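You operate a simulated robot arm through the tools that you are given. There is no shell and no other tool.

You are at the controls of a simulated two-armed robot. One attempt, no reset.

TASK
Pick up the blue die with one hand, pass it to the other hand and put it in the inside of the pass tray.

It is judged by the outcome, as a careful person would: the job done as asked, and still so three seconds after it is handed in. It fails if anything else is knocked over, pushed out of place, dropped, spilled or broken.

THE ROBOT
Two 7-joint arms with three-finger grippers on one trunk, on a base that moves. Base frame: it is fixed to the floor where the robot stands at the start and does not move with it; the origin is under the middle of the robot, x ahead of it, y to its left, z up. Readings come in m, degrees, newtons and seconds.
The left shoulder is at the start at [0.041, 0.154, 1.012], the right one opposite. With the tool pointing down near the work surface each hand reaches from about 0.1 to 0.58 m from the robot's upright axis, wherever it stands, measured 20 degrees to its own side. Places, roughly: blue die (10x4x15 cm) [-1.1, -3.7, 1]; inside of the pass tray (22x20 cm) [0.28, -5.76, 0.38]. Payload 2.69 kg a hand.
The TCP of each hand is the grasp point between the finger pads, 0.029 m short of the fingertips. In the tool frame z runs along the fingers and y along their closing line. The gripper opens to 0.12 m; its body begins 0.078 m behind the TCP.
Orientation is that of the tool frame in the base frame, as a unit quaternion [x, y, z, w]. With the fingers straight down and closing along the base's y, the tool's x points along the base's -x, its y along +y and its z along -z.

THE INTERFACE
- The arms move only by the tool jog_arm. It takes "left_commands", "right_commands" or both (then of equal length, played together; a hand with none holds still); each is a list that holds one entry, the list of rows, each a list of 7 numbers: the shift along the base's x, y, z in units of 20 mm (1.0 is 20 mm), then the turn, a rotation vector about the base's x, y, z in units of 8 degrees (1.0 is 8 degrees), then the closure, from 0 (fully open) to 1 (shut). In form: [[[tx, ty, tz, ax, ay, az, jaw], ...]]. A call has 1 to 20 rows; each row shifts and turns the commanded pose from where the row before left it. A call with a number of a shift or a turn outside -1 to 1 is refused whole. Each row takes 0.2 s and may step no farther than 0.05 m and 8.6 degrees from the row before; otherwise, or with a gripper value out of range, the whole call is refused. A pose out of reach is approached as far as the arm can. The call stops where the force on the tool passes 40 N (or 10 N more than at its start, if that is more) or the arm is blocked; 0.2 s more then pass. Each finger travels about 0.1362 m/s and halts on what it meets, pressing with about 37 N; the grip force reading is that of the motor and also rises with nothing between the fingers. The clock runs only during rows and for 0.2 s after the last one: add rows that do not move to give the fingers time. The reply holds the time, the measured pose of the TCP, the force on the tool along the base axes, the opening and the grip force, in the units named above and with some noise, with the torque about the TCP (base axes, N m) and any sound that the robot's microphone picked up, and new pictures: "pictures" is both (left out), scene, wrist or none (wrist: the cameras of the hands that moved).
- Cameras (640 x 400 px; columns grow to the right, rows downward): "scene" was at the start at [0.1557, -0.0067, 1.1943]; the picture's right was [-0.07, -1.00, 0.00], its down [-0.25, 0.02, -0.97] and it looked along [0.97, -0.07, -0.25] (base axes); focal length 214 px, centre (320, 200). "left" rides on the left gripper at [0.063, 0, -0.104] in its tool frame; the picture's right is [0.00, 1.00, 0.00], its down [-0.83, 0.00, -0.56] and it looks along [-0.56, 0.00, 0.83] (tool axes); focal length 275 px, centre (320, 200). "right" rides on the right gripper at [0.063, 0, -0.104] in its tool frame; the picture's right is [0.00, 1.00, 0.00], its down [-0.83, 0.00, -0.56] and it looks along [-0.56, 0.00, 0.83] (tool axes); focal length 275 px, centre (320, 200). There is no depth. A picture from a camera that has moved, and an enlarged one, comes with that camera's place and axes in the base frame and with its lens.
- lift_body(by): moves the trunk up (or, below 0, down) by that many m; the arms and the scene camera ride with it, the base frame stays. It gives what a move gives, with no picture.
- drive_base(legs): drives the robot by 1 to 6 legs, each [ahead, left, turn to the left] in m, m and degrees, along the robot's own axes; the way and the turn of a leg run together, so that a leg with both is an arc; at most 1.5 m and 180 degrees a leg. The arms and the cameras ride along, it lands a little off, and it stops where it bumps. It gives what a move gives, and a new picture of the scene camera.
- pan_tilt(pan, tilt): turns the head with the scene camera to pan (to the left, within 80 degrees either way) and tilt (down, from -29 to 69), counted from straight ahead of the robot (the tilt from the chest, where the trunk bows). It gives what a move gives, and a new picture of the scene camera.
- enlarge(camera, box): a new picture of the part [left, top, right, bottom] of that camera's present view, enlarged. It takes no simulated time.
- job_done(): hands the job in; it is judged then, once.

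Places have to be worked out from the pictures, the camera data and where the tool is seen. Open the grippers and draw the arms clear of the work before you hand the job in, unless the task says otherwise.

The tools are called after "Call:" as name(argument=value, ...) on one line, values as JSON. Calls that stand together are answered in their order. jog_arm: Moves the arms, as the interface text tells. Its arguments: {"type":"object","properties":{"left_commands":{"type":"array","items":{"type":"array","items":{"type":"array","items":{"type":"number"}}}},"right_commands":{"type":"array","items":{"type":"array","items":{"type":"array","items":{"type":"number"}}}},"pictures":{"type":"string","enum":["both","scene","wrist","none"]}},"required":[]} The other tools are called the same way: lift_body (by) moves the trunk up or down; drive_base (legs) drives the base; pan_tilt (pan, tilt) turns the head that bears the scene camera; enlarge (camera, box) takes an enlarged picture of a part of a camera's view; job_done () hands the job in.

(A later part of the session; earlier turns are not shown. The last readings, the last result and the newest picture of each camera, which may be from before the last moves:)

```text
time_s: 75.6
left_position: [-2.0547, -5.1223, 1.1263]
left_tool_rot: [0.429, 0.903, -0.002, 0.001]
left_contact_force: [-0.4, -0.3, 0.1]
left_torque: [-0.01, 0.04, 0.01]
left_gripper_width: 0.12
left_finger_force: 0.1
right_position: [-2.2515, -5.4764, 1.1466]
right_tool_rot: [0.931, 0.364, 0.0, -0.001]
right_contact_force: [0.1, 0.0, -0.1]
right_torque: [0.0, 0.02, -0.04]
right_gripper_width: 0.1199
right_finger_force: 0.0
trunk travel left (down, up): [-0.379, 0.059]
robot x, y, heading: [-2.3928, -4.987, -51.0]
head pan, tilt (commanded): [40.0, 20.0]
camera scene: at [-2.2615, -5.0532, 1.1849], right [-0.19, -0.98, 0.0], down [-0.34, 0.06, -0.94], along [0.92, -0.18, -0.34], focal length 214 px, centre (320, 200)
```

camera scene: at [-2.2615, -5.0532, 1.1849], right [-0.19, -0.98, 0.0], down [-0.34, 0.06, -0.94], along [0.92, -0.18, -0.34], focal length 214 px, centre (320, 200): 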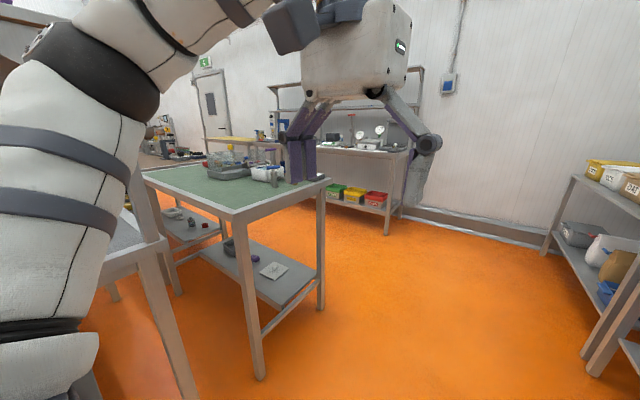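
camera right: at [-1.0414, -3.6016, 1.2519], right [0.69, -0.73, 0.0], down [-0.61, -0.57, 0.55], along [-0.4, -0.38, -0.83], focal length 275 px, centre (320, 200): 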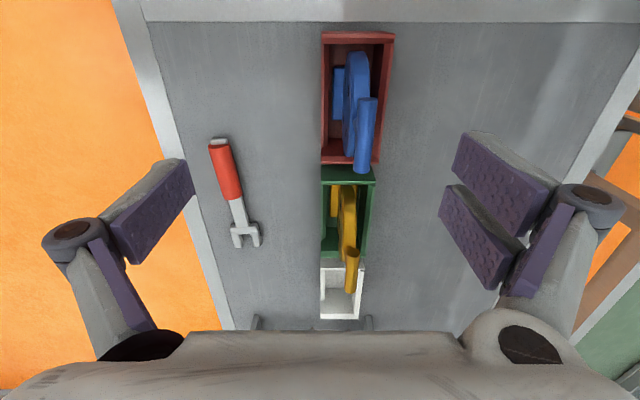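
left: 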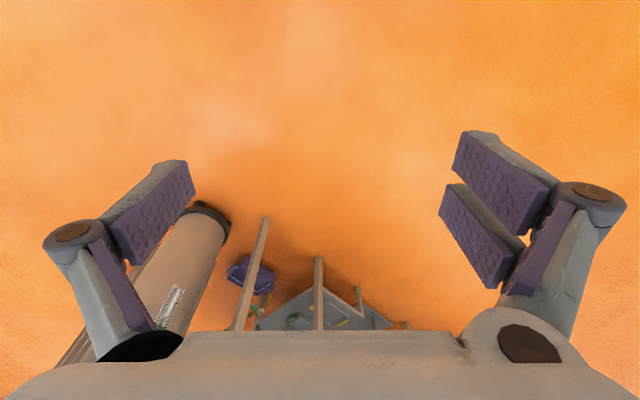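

The lower shelf of the back bench holds green, yellow and red trays; the given tray location projects to the green one. Enlarge.

Call:
enlarge(camera="scene", box=[300, 140, 420, 240])

Call:
drive_base(legs=[[0.7, 0.1, 0]])

```text
4.00 times, centred on (360, 190) of scene
camera zoom: at [-2.2615, -5.0532, 1.1849], right [-0.19, -0.98, 0.0], down [-0.34, 0.06, -0.94], along [0.92, -0.18, -0.34], focal length 858 px, centre (160, 240)
```

zoom: 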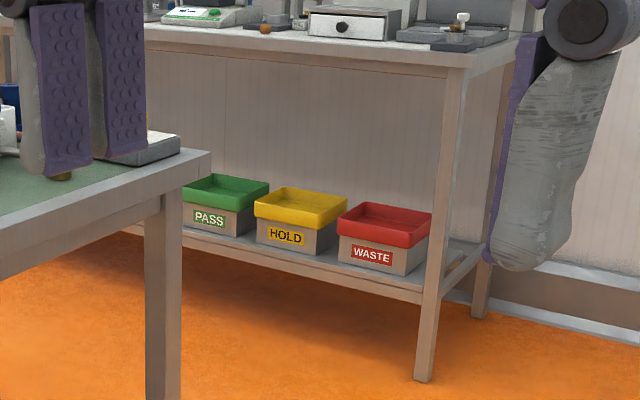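

```text
time_s: 79.5
left_position: [-1.5341, -5.6026, 1.1267]
left_tool_rot: [0.428, 0.904, -0.002, 0.0]
left_contact_force: [-0.1, -0.3, 0.2]
left_torque: [0.01, 0.01, 0.01]
left_gripper_width: 0.1202
left_finger_force: 0.0
right_position: [-1.731, -5.9567, 1.1473]
right_tool_rot: [0.931, 0.365, 0.0, -0.002]
right_contact_force: [0.9, -0.2, -0.6]
right_torque: [0.01, 0.0, -0.01]
right_gripper_width: 0.1199
right_finger_force: 0.1
trunk travel left (down, up): [-0.379, 0.059]
robot x, y, heading: [-1.8721, -5.4656, -50.8]
head pan, tilt (commanded): [40.0, 20.0]
camera scene: at [-1.7413, -5.5337, 1.1849], right [-0.19, -0.98, 0.0], down [-0.34, 0.06, -0.94], along [0.92, -0.17, -0.34], focal length 214 px, centre (320, 200)
```

scene: 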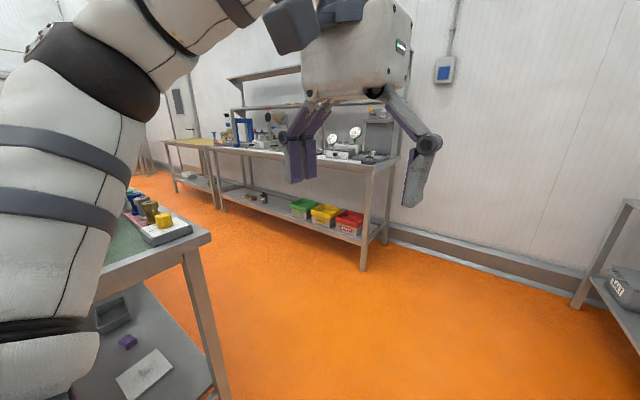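

The PASS tray (green) sits on the low shelf of the back bench, under the bench top and near its front edge, so it must be loaded from the front with the hand tilted forward. Plan: right hand lifts the die by its T-bar, left hand takes the disc by its thickness (pointing forward-down), and places it. I drive back the same way to the die.

Call:
drive_base(legs=[[-0.7, -0.1, 0], [-1.3, 0, 0], [0, 0.66, 0], [0, 1.4, 0]])

Call:
pan_tilt(pan=0, tilt=30)

```text
time_s: 105.1
left_position: [-1.276, -2.8029, 1.1274]
left_tool_rot: [0.424, 0.905, -0.001, 0.0]
left_contact_force: [0.0, 0.2, -0.2]
left_torque: [-0.01, 0.02, 0.0]
left_gripper_width: 0.12
left_finger_force: 0.0
right_position: [-1.4691, -3.1608, 1.149]
right_tool_rot: [0.929, 0.37, 0.001, 0.0]
right_contact_force: [0.2, -0.6, -0.1]
right_torque: [-0.04, -0.01, 0.03]
right_gripper_width: 0.1197
right_finger_force: 0.1
trunk travel left (down, up): [-0.379, 0.059]
robot x, y, heading: [-1.6161, -2.677, -50.1]
head pan, tilt (commanded): [40.0, 20.0]
camera scene: at [-1.4838, -2.7368, 1.1849], right [-0.18, -0.98, 0.0], down [-0.34, 0.06, -0.94], along [0.92, -0.17, -0.34], focal length 214 px, centre (320, 200)
```

scene: 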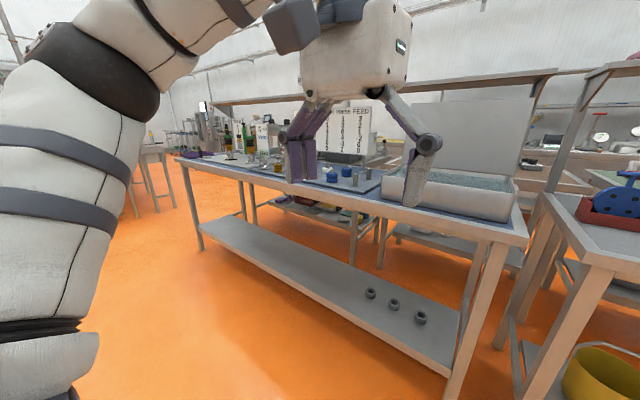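

```text
time_s: 106.2
left_position: [-1.2757, -2.8046, 1.1272]
left_tool_rot: [0.424, 0.906, -0.002, 0.0]
left_contact_force: [0.7, 0.4, 0.0]
left_torque: [0.03, -0.01, 0.0]
left_gripper_width: 0.1199
left_finger_force: 0.1
right_position: [-1.4691, -3.1597, 1.1469]
right_tool_rot: [0.929, 0.37, 0.0, -0.001]
right_contact_force: [0.0, 0.8, 0.6]
right_torque: [-0.02, 0.04, 0.01]
right_gripper_width: 0.1202
right_finger_force: 0.2
trunk travel left (down, up): [-0.379, 0.059]
robot x, y, heading: [-1.6146, -2.6736, -50.3]
head pan, tilt (commanded): [0.0, 30.0]
camera scene: at [-1.5175, -2.7898, 1.1689], right [-0.77, -0.64, 0.0], down [-0.32, 0.38, -0.87], along [0.55, -0.67, -0.5], focal length 214 px, centre (320, 200)
```

scene: 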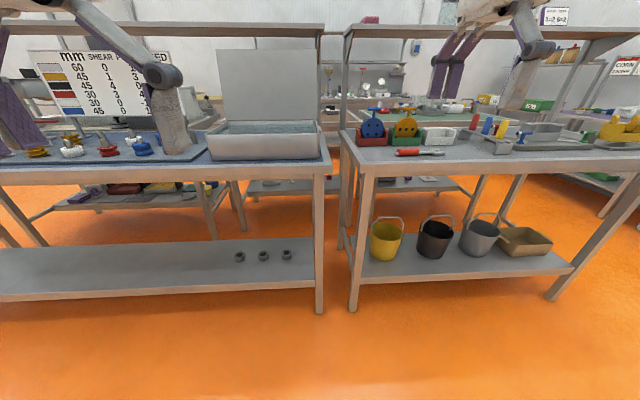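

Back in front of the die. I raise the trunk 5 cm for reach, then drive 0.665 m ahead, 0.027 m right so that the die is about 0.455 m ahead and 0.2 m right.

Call:
lift_body(by=0.05)

Call:
drive_base(legs=[[0.5, -0.027, 0], [0.165, 0, 0]])

```text
time_s: 107.1
left_position: [-1.2756, -2.8044, 1.1752]
left_tool_rot: [0.424, 0.906, -0.002, -0.001]
left_contact_force: [0.8, -1.0, -0.7]
left_torque: [0.01, 0.02, 0.01]
left_gripper_width: 0.1198
left_finger_force: 0.1
right_position: [-1.5048, -3.1181, 1.2694]
right_tool_rot: [0.926, 0.369, 0.026, 0.079]
right_contact_force: [0.5, -0.3, -0.7]
right_torque: [0.05, 0.02, -0.01]
right_gripper_width: 0.1196
right_finger_force: 0.1
trunk travel left (down, up): [-0.429, 0.009]
robot x, y, heading: [-1.6153, -2.6749, -50.0]
head pan, tilt (commanded): [0.0, 30.0]
```

```text
time_s: 111.1
left_position: [-0.8838, -3.3132, 1.1769]
left_tool_rot: [0.423, 0.906, -0.002, -0.001]
left_contact_force: [-0.4, -0.3, 1.0]
left_torque: [-0.01, -0.05, 0.04]
left_gripper_width: 0.1199
left_finger_force: 0.2
right_position: [-1.113, -3.6279, 1.2694]
right_tool_rot: [0.926, 0.37, 0.026, 0.078]
right_contact_force: [0.2, 0.5, -0.4]
right_torque: [-0.04, -0.01, -0.02]
right_gripper_width: 0.1196
right_finger_force: 0.0
trunk travel left (down, up): [-0.429, 0.009]
robot x, y, heading: [-1.2273, -3.1893, -50.3]
head pan, tilt (commanded): [0.0, 30.0]
stopped in leg 2: the robot was blocked; the commanded pose is now the measured one
camera scene: at [-1.157, -3.2635, 1.2266], right [-0.77, -0.64, 0.0], down [-0.32, 0.38, -0.87], along [0.56, -0.66, -0.5], focal length 214 px, centre (320, 200)
```

scene: 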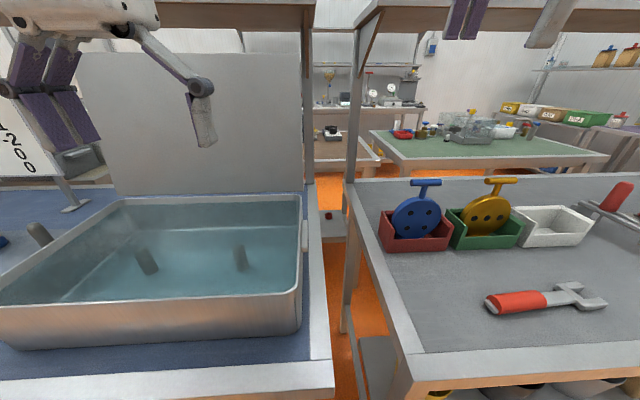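

The drive stopped blocked a couple of cm short and the right hand rose on its own (its earlier command had been out of reach). Let me look with the right wrist camera and down with the head to find the contact.

Call:
enlarge(camera="right", box=[0, 0, 640, 400])

Call:
pan_tilt(pan=0, tilt=48)

```text
1.00 times, centred on (320, 200) of right (not enlarged: the box is as wide or as high as the picture)
camera zoom: at [-1.0783, -3.5705, 1.372], right [0.68, -0.71, 0.17], down [-0.66, -0.5, 0.56], along [-0.31, -0.49, -0.81], focal length 275 px, centre (320, 200)
```

zoom: 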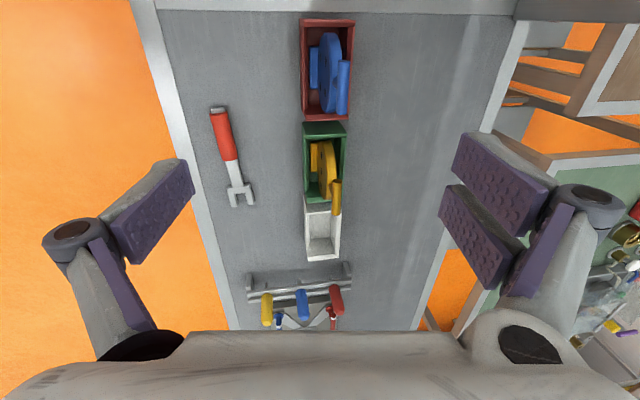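

```text
time_s: 111.9
left_position: [-0.884, -3.3136, 1.1765]
left_tool_rot: [0.423, 0.906, -0.002, 0.0]
left_contact_force: [0.3, 0.5, 0.4]
left_torque: [0.0, 0.01, 0.02]
left_gripper_width: 0.12
left_finger_force: 0.0
right_position: [-1.1126, -3.6284, 1.2701]
right_tool_rot: [0.925, 0.369, 0.027, 0.08]
right_contact_force: [-0.2, -0.4, 0.0]
right_torque: [0.03, -0.02, -0.01]
right_gripper_width: 0.1201
right_finger_force: 0.0
trunk travel left (down, up): [-0.429, 0.009]
robot x, y, heading: [-1.2275, -3.1836, -50.1]
head pan, tilt (commanded): [0.0, 48.0]
camera scene: at [-1.1643, -3.2546, 1.2001], right [-0.77, -0.64, 0.0], down [-0.48, 0.57, -0.67], along [0.43, -0.51, -0.74], focal length 214 px, centre (320, 200)
```

scene: 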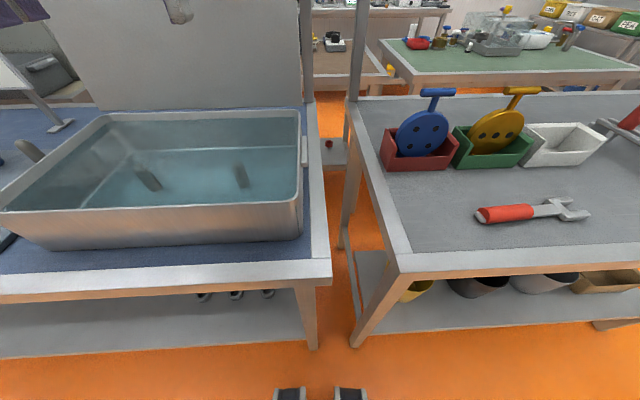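

No visible contact at the feet; likely the trunk front met something at the table edge. I back off 2 cm to clear it and recheck the readings.

Call:
drive_base(legs=[[-0.025, 0, 0]])

Call:
pan_tilt(pan=0, tilt=30)

```text
time_s: 112.7
left_position: [-0.9002, -3.2947, 1.1754]
left_tool_rot: [0.422, 0.906, -0.002, 0.0]
left_contact_force: [0.4, -0.1, 0.8]
left_torque: [-0.02, -0.01, -0.04]
left_gripper_width: 0.12
left_finger_force: 0.2
right_position: [-1.127, -3.609, 1.2697]
right_tool_rot: [0.925, 0.37, 0.027, 0.079]
right_contact_force: [0.1, 0.4, 0.7]
right_torque: [0.02, 0.0, 0.01]
right_gripper_width: 0.12
right_finger_force: 0.1
trunk travel left (down, up): [-0.429, 0.009]
robot x, y, heading: [-1.2414, -3.1666, -49.9]
head pan, tilt (commanded): [0.0, 48.0]
camera scene: at [-1.1802, -3.2357, 1.1999], right [-0.77, -0.64, 0.0], down [-0.48, 0.57, -0.67], along [0.43, -0.51, -0.74], focal length 214 px, centre (320, 200)
```

scene: 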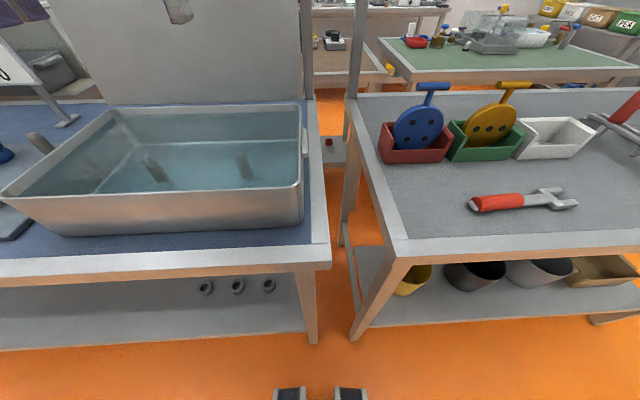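

```text
time_s: 113.5
left_position: [-0.8992, -3.294, 1.1762]
left_tool_rot: [0.423, 0.906, -0.002, 0.0]
left_contact_force: [-0.5, 0.4, 0.0]
left_torque: [-0.01, 0.01, 0.0]
left_gripper_width: 0.1197
left_finger_force: 0.0
right_position: [-1.1281, -3.6095, 1.2699]
right_tool_rot: [0.925, 0.37, 0.027, 0.079]
right_contact_force: [0.0, 0.2, 0.3]
right_torque: [-0.01, 0.0, 0.0]
right_gripper_width: 0.1198
right_finger_force: 0.1
trunk travel left (down, up): [-0.429, 0.009]
robot x, y, heading: [-1.2427, -3.1661, -49.9]
head pan, tilt (commanded): [0.0, 30.0]
camera scene: at [-1.1726, -3.2447, 1.2268], right [-0.77, -0.64, 0.0], down [-0.32, 0.38, -0.87], along [0.56, -0.66, -0.5], focal length 214 px, centre (320, 200)
```

scene: 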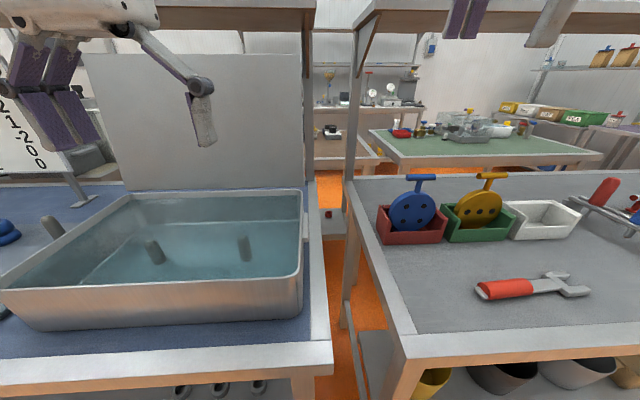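

The trunk lift also shifted the head ~5 cm back, and the right hand is tilted ~9°. I test a small downward move of the right hand to see how it follows commands.

Call:
jog_arm(right_commands=[[[0, 0, -1, 0, 0, 0, 0], [0, 0, -1, 0, 0, 0, 0], [0, 0, 0, 0, 0, 0, 0]]], pictures="none")

```text
time_s: 114.3
left_position: [-0.8997, -3.2942, 1.1761]
left_tool_rot: [0.423, 0.906, -0.002, 0.0]
left_contact_force: [-0.4, 0.1, 0.3]
left_torque: [0.0, -0.02, 0.01]
left_gripper_width: 0.12
left_finger_force: 0.1
right_position: [-1.1284, -3.609, 1.2304]
right_tool_rot: [0.925, 0.369, 0.027, 0.08]
right_contact_force: [0.8, 0.2, -0.6]
right_torque: [-0.02, 0.0, 0.03]
right_gripper_width: 0.12
right_finger_force: 0.0
trunk travel left (down, up): [-0.429, 0.009]
robot x, y, heading: [-1.2378, -3.1688, -50.1]
head pan, tilt (commanded): [0.0, 30.0]
```

It follows relative to the measured pose. I straighten the tool (9.7° correction), move over the T-bar and come down to z≈1.13.

Call:
jog_arm(right_commands=[[[0, 0, 0, 0.4625, 0.39, -0.03, 0], [0, 0, 0, 0.4625, 0.39, -0.03, 0], [0.551, -0.72, -1, 0, 0, 0, 0], [0.551, -0.72, -1, 0, 0, 0, 0], [0.551, -0.72, -1, 0, 0, 0, 0], [0.551, -0.72, -1, 0, 0, 0, 0], [0.551, -0.72, -1, 0, 0, 0, 0], [0, 0, 0, 0, 0, 0, 0]]], pictures="both")

```text
time_s: 116.1
left_position: [-0.9013, -3.294, 1.1768]
left_tool_rot: [0.423, 0.906, -0.002, 0.001]
left_contact_force: [-0.5, -0.1, -0.5]
left_torque: [0.0, 0.01, -0.03]
left_gripper_width: 0.12
left_finger_force: 0.1
right_position: [-1.0801, -3.6736, 1.1324]
right_tool_rot: [0.93, 0.367, -0.001, 0.001]
right_contact_force: [-0.6, 0.3, 0.8]
right_torque: [0.0, -0.02, 0.02]
right_gripper_width: 0.12
right_finger_force: 0.0
right hand out of reach, approached as far as the arm can: row 7
trunk travel left (down, up): [-0.429, 0.009]
robot x, y, heading: [-1.2409, -3.1623, -49.9]
head pan, tilt (commanded): [0.0, 30.0]
camera scene: at [-1.1727, -3.2446, 1.2269], right [-0.77, -0.64, 0.0], down [-0.32, 0.38, -0.87], along [0.56, -0.66, -0.5], focal length 214 px, centre (320, 200)
camera right: at [-1.0352, -3.629, 1.2374], right [0.69, -0.73, 0.0], down [-0.6, -0.57, 0.56], along [-0.4, -0.38, -0.83], focal length 275 px, centre (320, 200)
```

scene: 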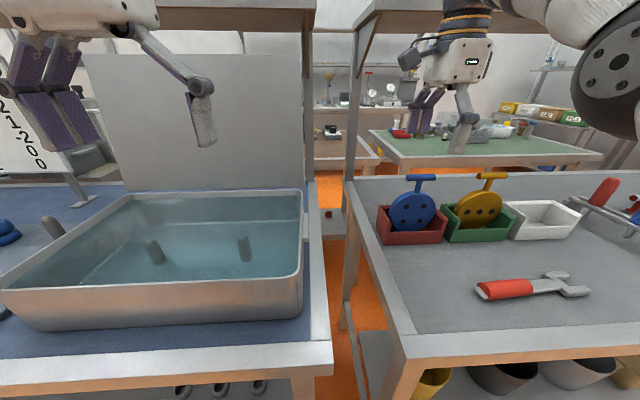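
right: 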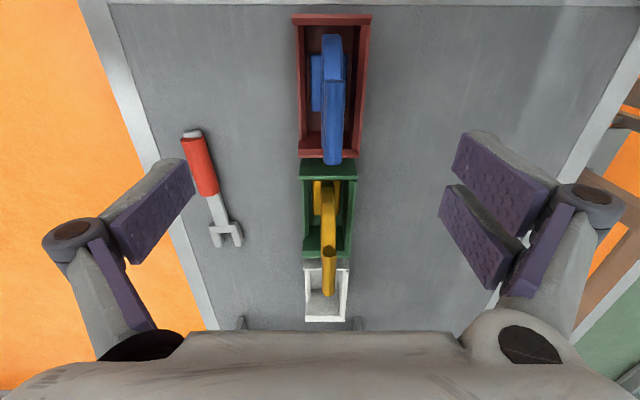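

The hand is nearly above the bar. Enlarge the wrist view to measure the bar's offset from the finger centre line (expected column 320, row ~125 at bar height).

Call:
enlarge(camera="right", box=[240, 20, 440, 145])

Call:
enlarge(camera="right", box=[270, 70, 398, 170])

```text
3.20 times, centred on (340, 82) of right
camera zoom: at [-1.0352, -3.629, 1.2374], right [0.69, -0.73, 0.0], down [-0.6, -0.57, 0.56], along [-0.4, -0.38, -0.83], focal length 881 px, centre (256, 576)
```

zoom: 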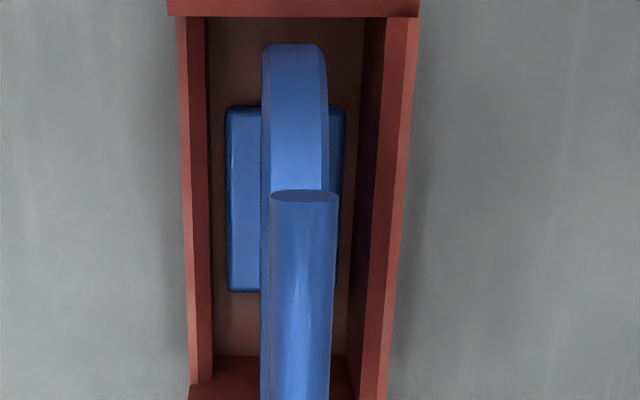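

```text
4.00 times, centred on (334, 120) of right
camera zoom: at [-1.0352, -3.629, 1.2374], right [0.69, -0.73, 0.0], down [-0.6, -0.57, 0.56], along [-0.4, -0.38, -0.83], focal length 1101 px, centre (264, 520)
```

zoom: 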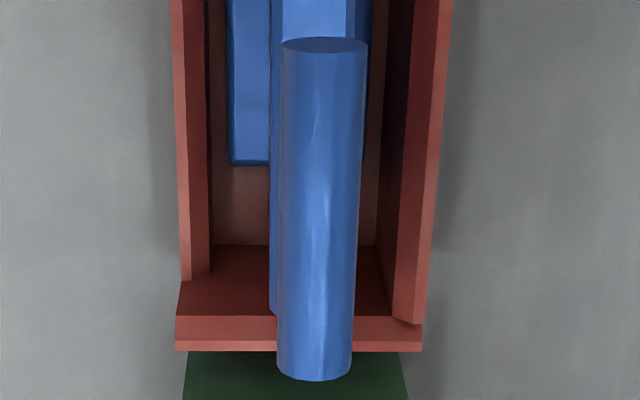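

The bar is exactly parallel to the tool's x axis, centred along it, and offset +9.5 mm in closing direction. I correct that and descend to TCP z≈1.058, fingers open.

Call:
jog_arm(right_commands=[[[0.081, -0.087, -0.93, 0, 0, 0, 0], [0.081, -0.087, -0.93, 0, 0, 0, 0], [0.081, -0.087, -0.93, 0, 0, 0, 0], [0.081, -0.087, -0.93, 0, 0, 0, 0], [0, 0, 0, 0, 0, 0, 0]]], pictures="both")

```text
time_s: 117.3
left_position: [-0.8995, -3.2939, 1.1762]
left_tool_rot: [0.422, 0.906, -0.002, 0.0]
left_contact_force: [-0.8, 0.6, -0.5]
left_torque: [0.02, 0.02, 0.01]
left_gripper_width: 0.12
left_finger_force: 0.1
right_position: [-1.0735, -3.68, 1.0601]
right_tool_rot: [0.93, 0.367, 0.001, 0.0]
right_contact_force: [0.0, -0.2, 0.1]
right_torque: [-0.02, 0.0, 0.01]
right_gripper_width: 0.12
right_finger_force: 0.1
trunk travel left (down, up): [-0.429, 0.009]
robot x, y, heading: [-1.2386, -3.1649, -50.1]
head pan, tilt (commanded): [0.0, 30.0]
camera scene: at [-1.1728, -3.2445, 1.2269], right [-0.77, -0.64, 0.0], down [-0.32, 0.38, -0.87], along [0.56, -0.66, -0.5], focal length 214 px, centre (320, 200)
camera right: at [-1.0288, -3.6358, 1.1645], right [0.69, -0.73, 0.0], down [-0.6, -0.57, 0.56], along [-0.4, -0.38, -0.83], focal length 275 px, centre (320, 200)
```

scene: 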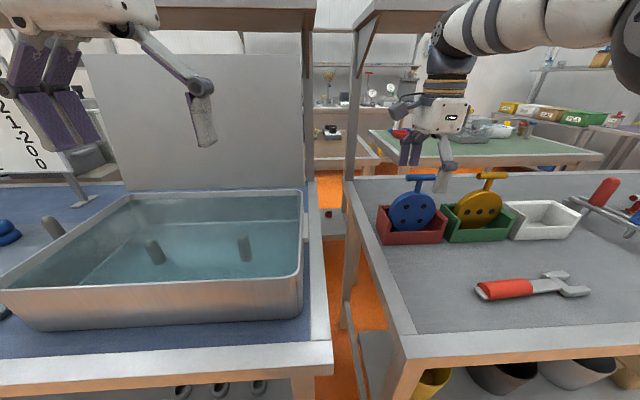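
right: 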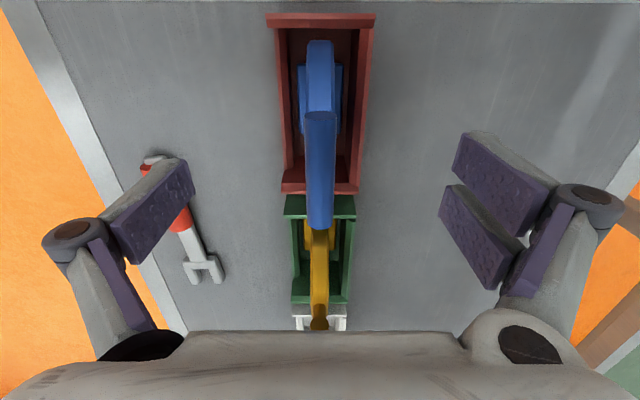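

The bar is centred between the fingers (columns 305–335). Close the right gripper on it.

Call:
jog_arm(right_commands=[[[0, 0, 0, 0, 0, 0, 0.5], [0, 0, 0, 0, 0, 0, 0.8], [0, 0, 0, 0, 0, 0, 1], [0, 0, 0, 0, 0, 0, 1], [0, 0, 0, 0, 0, 0, 1], [0, 0, 0, 0, 0, 0, 1]]], pictures="both")

```text
time_s: 118.7
left_position: [-0.9011, -3.2942, 1.1766]
left_tool_rot: [0.422, 0.906, -0.002, 0.001]
left_contact_force: [1.7, -0.3, 1.1]
left_torque: [0.02, 0.0, -0.04]
left_gripper_width: 0.12
left_finger_force: 0.1
right_position: [-1.0751, -3.6787, 1.0604]
right_tool_rot: [0.93, 0.367, 0.0, 0.0]
right_contact_force: [-0.6, 0.0, 0.5]
right_torque: [-0.01, 0.02, 0.02]
right_gripper_width: 0.0131
right_finger_force: 37.0
trunk travel left (down, up): [-0.429, 0.009]
robot x, y, heading: [-1.2424, -3.164, -50.0]
head pan, tilt (commanded): [0.0, 30.0]
camera scene: at [-1.1727, -3.2446, 1.2269], right [-0.77, -0.64, 0.0], down [-0.32, 0.38, -0.87], along [0.56, -0.66, -0.5], focal length 214 px, centre (320, 200)
camera right: at [-1.0287, -3.6359, 1.1645], right [0.69, -0.73, 0.0], down [-0.6, -0.57, 0.56], along [-0.4, -0.38, -0.83], focal length 275 px, centre (320, 200)
```

scene: 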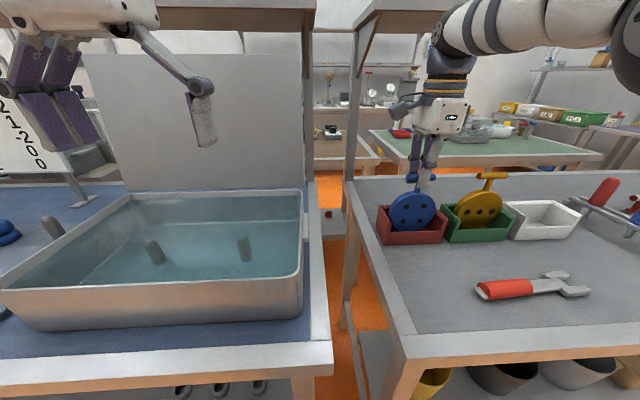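
right: 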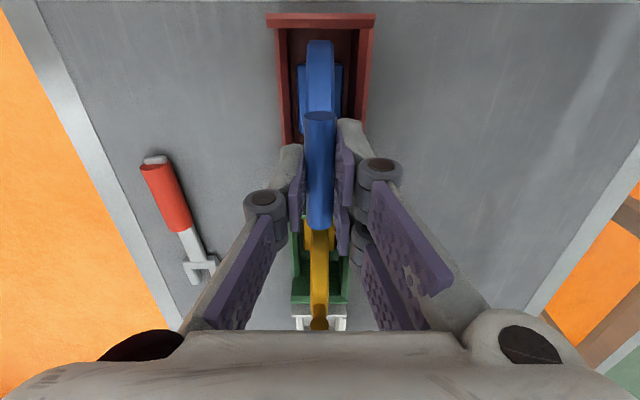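

Firm grip (13 mm, 37 N). Lift straight up 5 cm and check.

Call:
jog_arm(right_commands=[[[0, 0, 0.5, 0, 0, 0, 1], [0, 0, 0.5, 0, 0, 0, 1], [0, 0, 0.75, 0, 0, 0, 1], [0, 0, 0.75, 0, 0, 0, 1], [0, 0, 0, 0, 0, 0, 1]]], pictures="both")

```text
time_s: 119.9
left_position: [-0.902, -3.294, 1.1758]
left_tool_rot: [0.423, 0.906, -0.002, 0.001]
left_contact_force: [0.4, -0.5, 0.0]
left_torque: [-0.02, -0.01, 0.03]
left_gripper_width: 0.1203
left_finger_force: 0.2
right_position: [-1.0747, -3.6804, 1.109]
right_tool_rot: [0.93, 0.368, 0.0, -0.001]
right_contact_force: [0.9, -0.4, -5.0]
right_torque: [-0.03, 0.01, 0.0]
right_gripper_width: 0.0129
right_finger_force: 37.1
trunk travel left (down, up): [-0.429, 0.009]
robot x, y, heading: [-1.2429, -3.1659, -49.9]
head pan, tilt (commanded): [0.0, 30.0]
camera scene: at [-1.1726, -3.245, 1.2268], right [-0.77, -0.64, 0.0], down [-0.32, 0.38, -0.87], along [0.56, -0.66, -0.5], focal length 214 px, centre (320, 200)
camera right: at [-1.0282, -3.6358, 1.2137], right [0.69, -0.73, 0.0], down [-0.6, -0.57, 0.56], along [-0.4, -0.38, -0.83], focal length 275 px, centre (320, 200)
```

scene: 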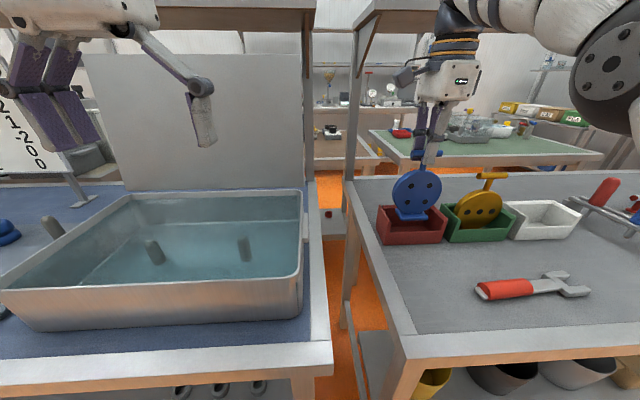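
right: 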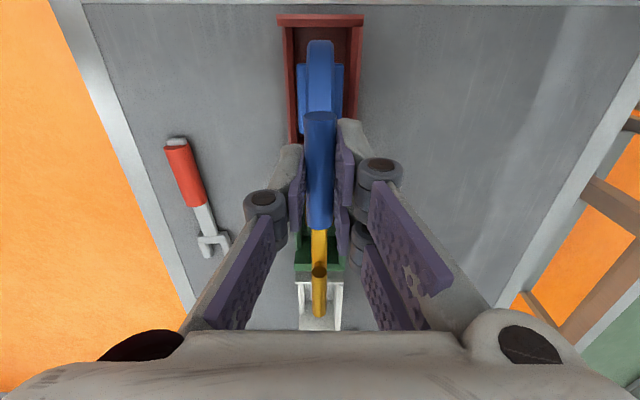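

It carries about 5 N, and the die hangs upright. I lift further while drawing it back toward the robot over the low front wall.

Call:
jog_arm(right_commands=[[[0, 0, 0.6, 0, 0, 0, 1], [-0.3, 0.36, 0.6, 0, 0, 0, 1], [-0.53, 0.64, 0.6, 0, 0, 0, 1], [-0.53, 0.64, 0.6, 0, 0, 0, 1], [-0.53, 0.64, 0.5, 0, 0, 0, 1], [-0.53, 0.64, 0.3, 0, 0, 0, 1], [-0.53, 0.64, 0, 0, 0, 0, 1], [0, 0, 0, 0, 0, 0, 1]]], pictures="both")

```text
time_s: 121.7
left_position: [-0.9003, -3.2952, 1.1762]
left_tool_rot: [0.423, 0.906, -0.002, -0.001]
left_contact_force: [0.1, -0.3, -0.7]
left_torque: [-0.01, 0.04, 0.02]
left_gripper_width: 0.1199
left_finger_force: 0.1
right_position: [-1.1321, -3.6105, 1.1729]
right_tool_rot: [0.93, 0.367, -0.001, -0.001]
right_contact_force: [0.8, -0.1, -4.9]
right_torque: [0.0, 0.02, 0.0]
right_gripper_width: 0.0128
right_finger_force: 37.2
trunk travel left (down, up): [-0.429, 0.009]
robot x, y, heading: [-1.2426, -3.1656, -50.1]
head pan, tilt (commanded): [0.0, 30.0]
camera scene: at [-1.1724, -3.2453, 1.2267], right [-0.77, -0.64, 0.0], down [-0.32, 0.38, -0.87], along [0.56, -0.66, -0.5], focal length 214 px, centre (320, 200)
camera right: at [-1.0869, -3.5651, 1.2769], right [0.69, -0.73, 0.0], down [-0.6, -0.57, 0.56], along [-0.4, -0.38, -0.83], focal length 275 px, centre (320, 200)
```

scene: 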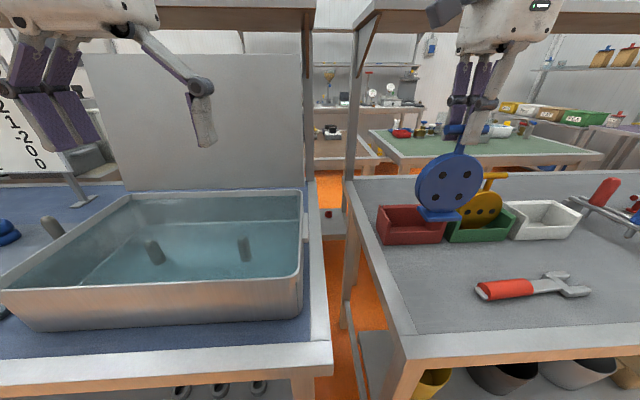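
right: 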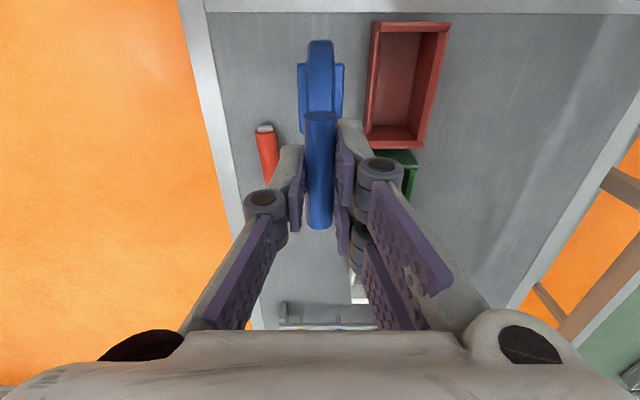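

The die is clear of the holder. I back the robot away from the table 0.65 m for the handover in free space.

Call:
drive_base(legs=[[-0.65, 0, 0]])

```text
time_s: 125.3
left_position: [-1.3134, -2.8018, 1.1762]
left_tool_rot: [0.424, 0.906, -0.002, 0.0]
left_contact_force: [-0.2, 0.7, -0.3]
left_torque: [-0.01, 0.01, -0.02]
left_gripper_width: 0.1197
left_finger_force: 0.1
right_position: [-1.5466, -3.1164, 1.173]
right_tool_rot: [0.93, 0.367, 0.001, 0.0]
right_contact_force: [0.9, -0.3, -5.9]
right_torque: [-0.01, -0.01, -0.02]
right_gripper_width: 0.0129
right_finger_force: 36.9
trunk travel left (down, up): [-0.429, 0.009]
robot x, y, heading: [-1.6584, -2.6728, -50.1]
head pan, tilt (commanded): [0.0, 30.0]
camera scene: at [-1.5854, -2.752, 1.2268], right [-0.77, -0.64, 0.0], down [-0.32, 0.38, -0.87], along [0.56, -0.66, -0.5], focal length 214 px, centre (320, 200)
```

scene: 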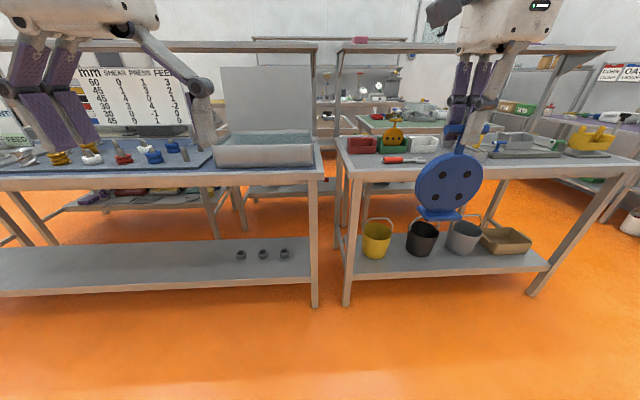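

Now in free space. Let me enlarge the gripper and die to judge finger widths and die geometry for the handover.

Call:
enlarge(camera="scene", box=[370, 20, 570, 240])

Call:
enlarge(camera="left", box=[0, 0, 640, 400])

```text
1.82 times, centred on (470, 130) of scene
camera zoom: at [-1.5854, -2.752, 1.2268], right [-0.77, -0.64, 0.0], down [-0.32, 0.38, -0.87], along [0.56, -0.66, -0.5], focal length 390 px, centre (47, 327)
```

zoom: 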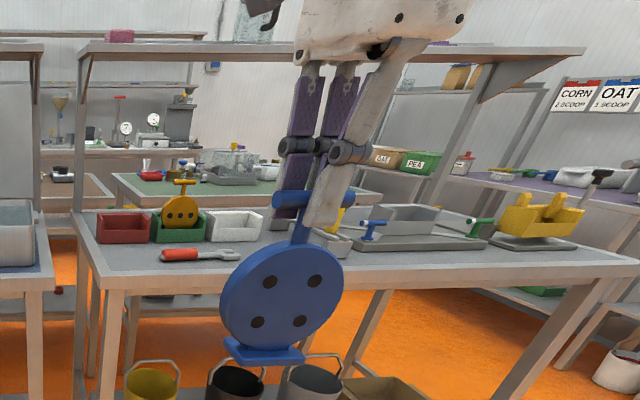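

```text
1.00 times, centred on (320, 200) of left (not enlarged: the box is as wide or as high as the picture)
camera zoom: at [-1.3531, -2.7524, 1.2803], right [0.77, 0.64, 0.0], down [0.53, -0.64, 0.56], along [0.35, -0.43, -0.83], focal length 275 px, centre (320, 200)
```

zoom: 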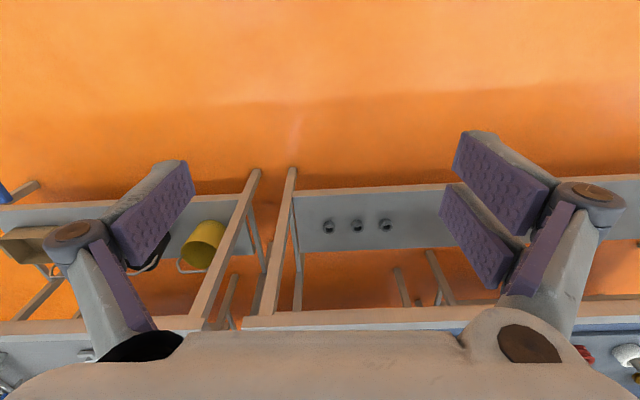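

The die is ~10 cm across with a thin foot plate and hangs straight. Now I turn the right hand +87° so the disc plane points fore-aft, and at the same time swing the left hand to point forward and 30° down at about 0.42 m ahead, 0.12 m left, z 0.95, open.

Call:
jog_arm(left_commands=[[[0.0757, -0.4803, -0.94, -0.4795, -0.4009, 0, 0], [0.0757, -0.4803, -0.94, -0.4795, -0.4009, 0, 0], [0.0757, -0.4803, -0.94, -0.4795, -0.4009, 0, 0], [0.0757, -0.4803, -0.94, -0.4795, -0.4009, 0, 0], [0.0757, -0.4803, -0.94, -0.4795, -0.4009, 0, 0], [0.0757, -0.4803, -0.94, -0.4795, -0.4009, 0, 0], [0.0757, -0.4803, -0.94, -0.4795, -0.4009, 0, 0], [0.0757, -0.4803, -0.94, -0.4795, -0.4009, 0, 0], [0.0757, -0.4803, -0.94, -0.4795, -0.4009, 0, 0], [0.0757, -0.4803, -0.94, -0.4795, -0.4009, 0, 0], [0.0757, -0.4803, -0.94, -0.4795, -0.4009, 0, 0], [0.0757, -0.4803, -0.94, -0.4795, -0.4009, 0, 0], [0, 0, 0, 0, 0, 0, 0]]], right_commands=[[[0, 0, 0, 0, 0, 0.905, 1], [0, 0, 0, 0, 0, 0.905, 1], [0, 0, 0, 0, 0, 0.905, 1], [0, 0, 0, 0, 0, 0.905, 1], [0, 0, 0, 0, 0, 0.905, 1], [0, 0, 0, 0, 0, 0.905, 1], [0, 0, 0, 0, 0, 0.905, 1], [0, 0, 0, 0, 0, 0.905, 1], [0, 0, 0, 0, 0, 0.905, 1], [0, 0, 0, 0, 0, 0.905, 1], [0, 0, 0, 0, 0, 0.905, 1], [0, 0, 0, 0, 0, 0.905, 1], [0, 0, 0, 0, 0, 0, 1]]], pictures="both")

```text
time_s: 128.1
left_position: [-1.2959, -2.9181, 0.9499]
left_tool_rot: [0.367, 0.784, -0.214, 0.453]
left_contact_force: [-0.1, -0.8, 0.0]
left_torque: [0.01, 0.0, 0.01]
left_gripper_width: 0.12
left_finger_force: 0.0
right_position: [-1.546, -3.1155, 1.1726]
right_tool_rot: [0.423, 0.906, 0.0, 0.0]
right_contact_force: [0.2, -0.3, -5.4]
right_torque: [-0.04, 0.03, 0.0]
right_gripper_width: 0.0129
right_finger_force: 36.9
trunk travel left (down, up): [-0.429, 0.009]
robot x, y, heading: [-1.6516, -2.6701, -50.1]
head pan, tilt (commanded): [0.0, 30.0]
camera scene: at [-1.5856, -2.7517, 1.2269], right [-0.77, -0.64, 0.0], down [-0.32, 0.38, -0.87], along [0.56, -0.66, -0.5], focal length 214 px, centre (320, 200)
camera right: at [-1.587, -3.0673, 1.2775], right [0.76, 0.65, 0.0], down [0.54, -0.63, 0.56], along [0.36, -0.42, -0.83], focal length 275 px, centre (320, 200)
camera left: at [-1.3726, -2.8234, 0.9479], right [0.77, 0.64, 0.0], down [-0.05, 0.05, 1.0], along [0.64, -0.77, 0.07], focal length 275 px, centre (320, 200)
```

scene: 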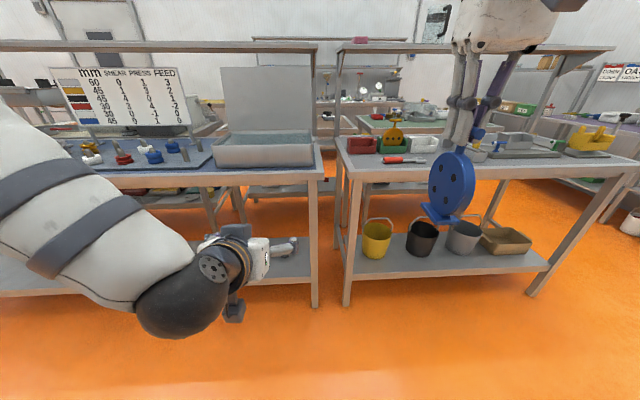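
right: 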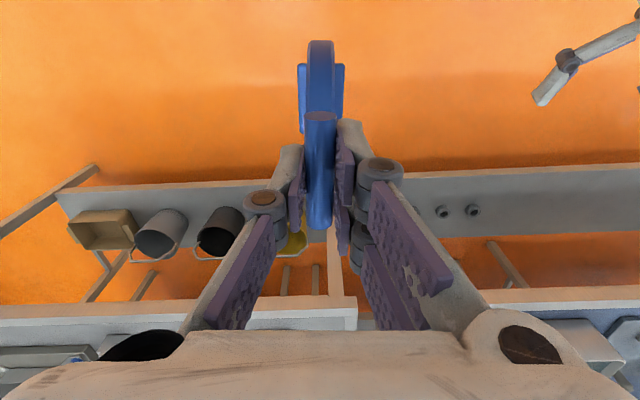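
left: 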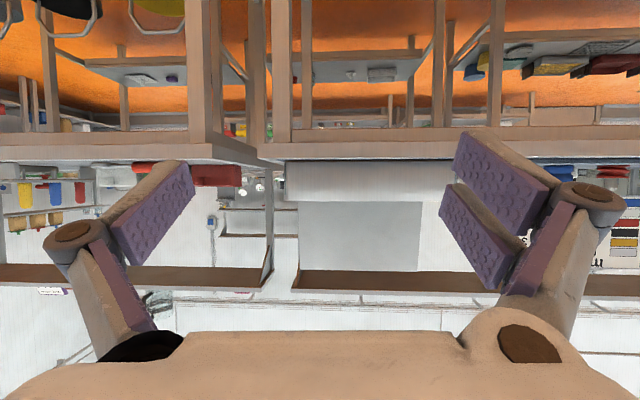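

Both poses reached exactly. The right arm can't reach that far across at this height, so I bring the left hand toward the middle and lower: about 0.40 m ahead, y 0, z 0.86.

Call:
jog_arm(left_commands=[[[-0.855, -0.497, -0.75, 0, 0, 0, 0], [-0.855, -0.497, -0.75, 0, 0, 0, 0], [-0.855, -0.497, -0.75, 0, 0, 0, 0], [-0.855, -0.497, -0.75, 0, 0, 0, 0], [-0.855, -0.497, -0.75, 0, 0, 0, 0], [-0.855, -0.497, -0.75, 0, 0, 0, 0], [0, 0, 0, 0, 0, 0, 0]]], pictures="both")

```text
time_s: 129.7
left_position: [-1.398, -2.9777, 0.8616]
left_tool_rot: [0.367, 0.784, -0.213, 0.452]
left_contact_force: [-0.4, 0.5, 0.0]
left_torque: [-0.05, 0.02, -0.04]
left_gripper_width: 0.12
left_finger_force: 0.1
right_position: [-1.545, -3.1161, 1.1734]
right_tool_rot: [0.424, 0.906, -0.001, 0.001]
right_contact_force: [0.2, 0.0, -5.9]
right_torque: [-0.02, 0.0, -0.02]
right_gripper_width: 0.0127
right_finger_force: 37.2
trunk travel left (down, up): [-0.429, 0.009]
robot x, y, heading: [-1.653, -2.6748, -50.0]
head pan, tilt (commanded): [0.0, 30.0]
camera scene: at [-1.5852, -2.752, 1.2268], right [-0.77, -0.64, 0.0], down [-0.32, 0.38, -0.87], along [0.56, -0.66, -0.5], focal length 214 px, centre (320, 200)
camera left: at [-1.4744, -2.8822, 0.8585], right [0.77, 0.64, 0.0], down [-0.04, 0.05, 1.0], along [0.64, -0.77, 0.07], focal length 275 px, centre (320, 200)
```

scene: 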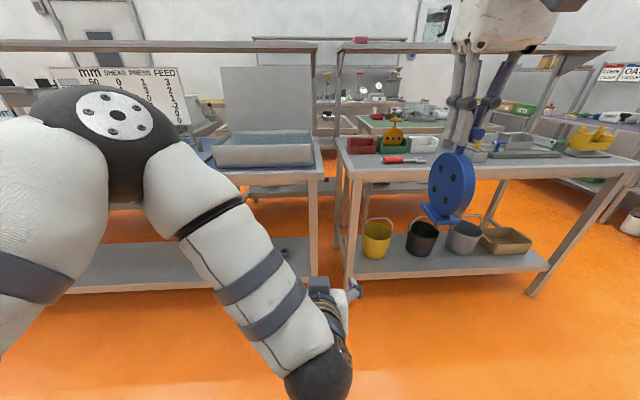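
left: 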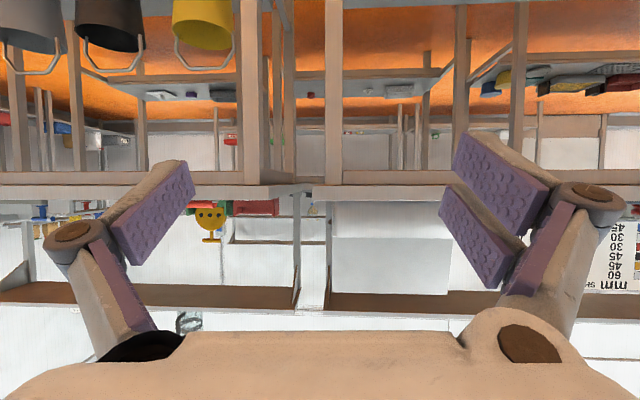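

Left hand is at (0.398, 0.0) in robot frame, z 0.862. Now the right hand brings the die over the left jaw, stopping with the foot ~3 cm above the left fingers.

Call:
jog_arm(right_commands=[[[0.77, 0.507, -0.2, 0, 0, 0, 1], [0.77, 0.507, -0.2, 0, 0, 0, 1], [0.77, 0.507, -0.2, 0, 0, 0, 1], [0.77, 0.507, -0.2, 0, 0, 0, 1], [0.77, 0.507, -0.4, 0, 0, 0, 1], [0.77, 0.507, -0.5, 0, 0, 0, 1], [0.77, 0.507, -0.6, 0, 0, 0, 1], [0.77, 0.507, -0.6, 0, 0, 0, 1], [0.77, 0.507, -0.6, 0, 0, 0, 1], [0.77, 0.507, -0.7, 0, 0, 0, 1], [0.77, 0.507, -0.7, 0, 0, 0, 1], [0, 0, 0, 0, 0, 0, 1]]], pictures="both")

Call:
enlarge(camera="left", box=[0, 0, 640, 400])

```text
time_s: 132.3
left_position: [-1.3972, -2.9777, 0.8611]
left_tool_rot: [0.367, 0.783, -0.214, 0.454]
left_contact_force: [0.3, -0.1, -0.2]
left_torque: [0.01, -0.03, -0.01]
left_gripper_width: 0.1201
left_finger_force: 0.0
right_position: [-1.3766, -3.0042, 1.0753]
right_tool_rot: [0.424, 0.906, 0.0, 0.0]
right_contact_force: [-0.8, 0.1, -6.0]
right_torque: [-0.03, -0.01, -0.01]
right_gripper_width: 0.013
right_finger_force: 36.8
trunk travel left (down, up): [-0.429, 0.009]
robot x, y, heading: [-1.6549, -2.6681, -50.0]
head pan, tilt (commanded): [0.0, 30.0]
camera scene: at [-1.5855, -2.7521, 1.2269], right [-0.77, -0.64, 0.0], down [-0.32, 0.38, -0.87], along [0.56, -0.66, -0.5], focal length 214 px, centre (320, 200)
camera right: at [-1.4175, -2.9555, 1.1797], right [0.76, 0.64, 0.0], down [0.54, -0.64, 0.56], along [0.36, -0.42, -0.83], focal length 275 px, centre (320, 200)
```

scene: 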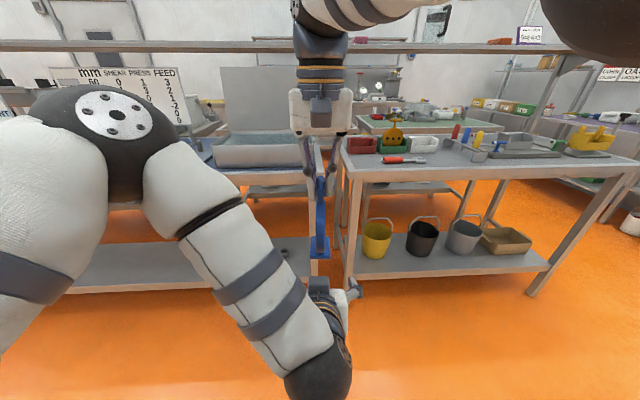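
right: 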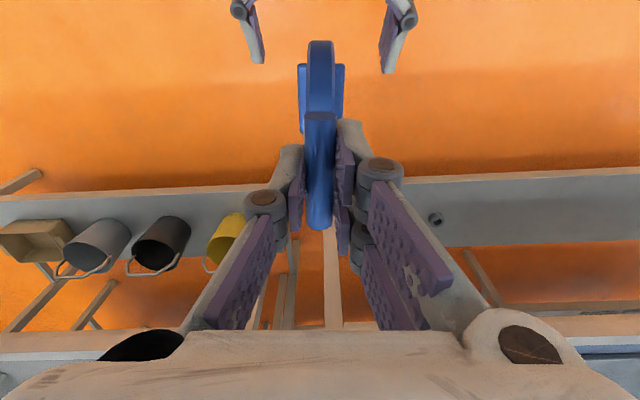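

```text
1.00 times, centred on (320, 200) of left (not enlarged: the box is as wide or as high as the picture)
camera zoom: at [-1.4744, -2.8822, 0.8587], right [0.77, 0.64, 0.0], down [-0.05, 0.05, 1.0], along [0.64, -0.77, 0.07], focal length 275 px, centre (320, 200)
```

zoom: 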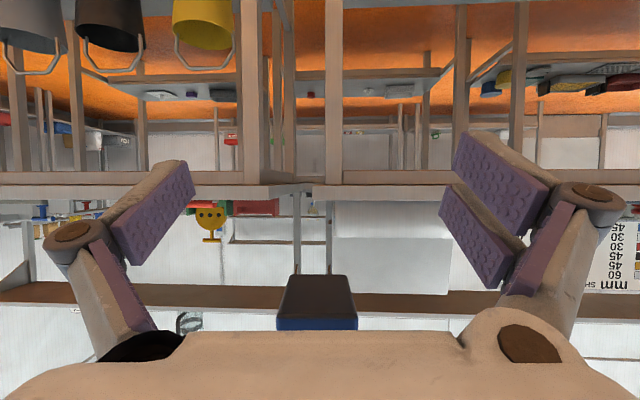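

The die is laterally centred between the left fingers (column 317 vs 320). Lower the right hand 12.5 cm so that the disc comes between the left pads.

Call:
jog_arm(right_commands=[[[0, 0, -0.78, 0, 0, 0, 1], [0, 0, -0.78, 0, 0, 0, 1], [0, 0, -0.78, 0, 0, 0, 1], [0, 0, -0.78, 0, 0, 0, 1], [0, 0, -0.78, 0, 0, 0, 1], [0, 0, -0.78, 0, 0, 0, 1], [0, 0, -0.78, 0, 0, 0, 1], [0, 0, -0.78, 0, 0, 0, 1], [0, 0, 0, 0, 0, 0, 1]]], pictures="both")

Call:
enlarge(camera="left", box=[0, 0, 640, 400])

```text
time_s: 134.3
left_position: [-1.3972, -2.9771, 0.862]
left_tool_rot: [0.367, 0.784, -0.214, 0.453]
left_contact_force: [0.0, 0.6, -0.2]
left_torque: [-0.04, -0.02, 0.01]
left_gripper_width: 0.1197
left_finger_force: 0.0
right_position: [-1.377, -3.0042, 0.9501]
right_tool_rot: [0.423, 0.906, 0.001, -0.001]
right_contact_force: [0.0, -0.8, -5.5]
right_torque: [0.03, -0.01, 0.02]
right_gripper_width: 0.0133
right_finger_force: 36.7
trunk travel left (down, up): [-0.429, 0.009]
robot x, y, heading: [-1.6536, -2.6714, -50.2]
head pan, tilt (commanded): [0.0, 30.0]
camera scene: at [-1.5853, -2.752, 1.2269], right [-0.77, -0.64, 0.0], down [-0.32, 0.38, -0.87], along [0.56, -0.66, -0.5], focal length 214 px, centre (320, 200)
camera right: at [-1.4176, -2.9559, 1.0542], right [0.76, 0.65, 0.0], down [0.54, -0.64, 0.56], along [0.36, -0.42, -0.83], focal length 275 px, centre (320, 200)
```

scene: 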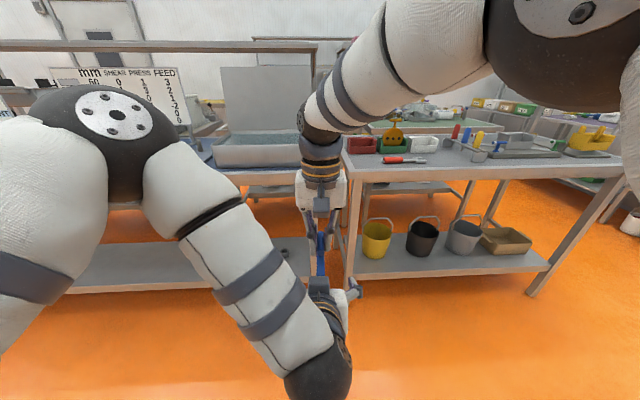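
right: 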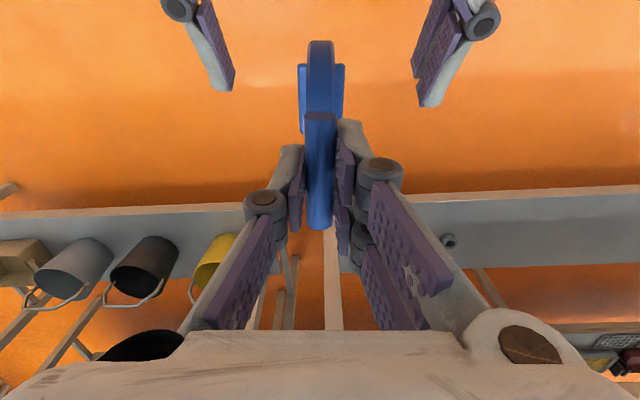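

```text
1.00 times, centred on (320, 200) of left (not enlarged: the box is as wide or as high as the picture)
camera zoom: at [-1.4743, -2.8821, 0.8587], right [0.77, 0.64, 0.0], down [-0.04, 0.05, 1.0], along [0.64, -0.77, 0.07], focal length 275 px, centre (320, 200)
```

zoom: 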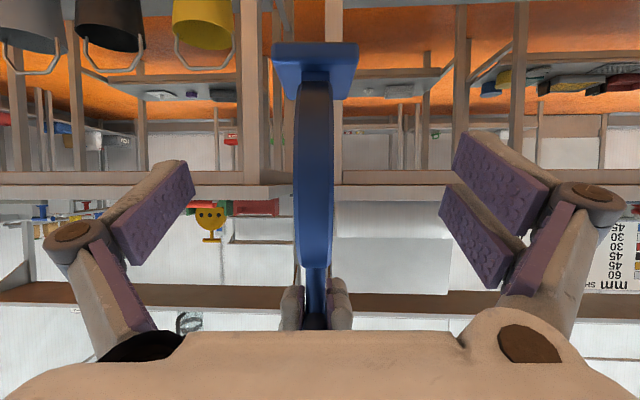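

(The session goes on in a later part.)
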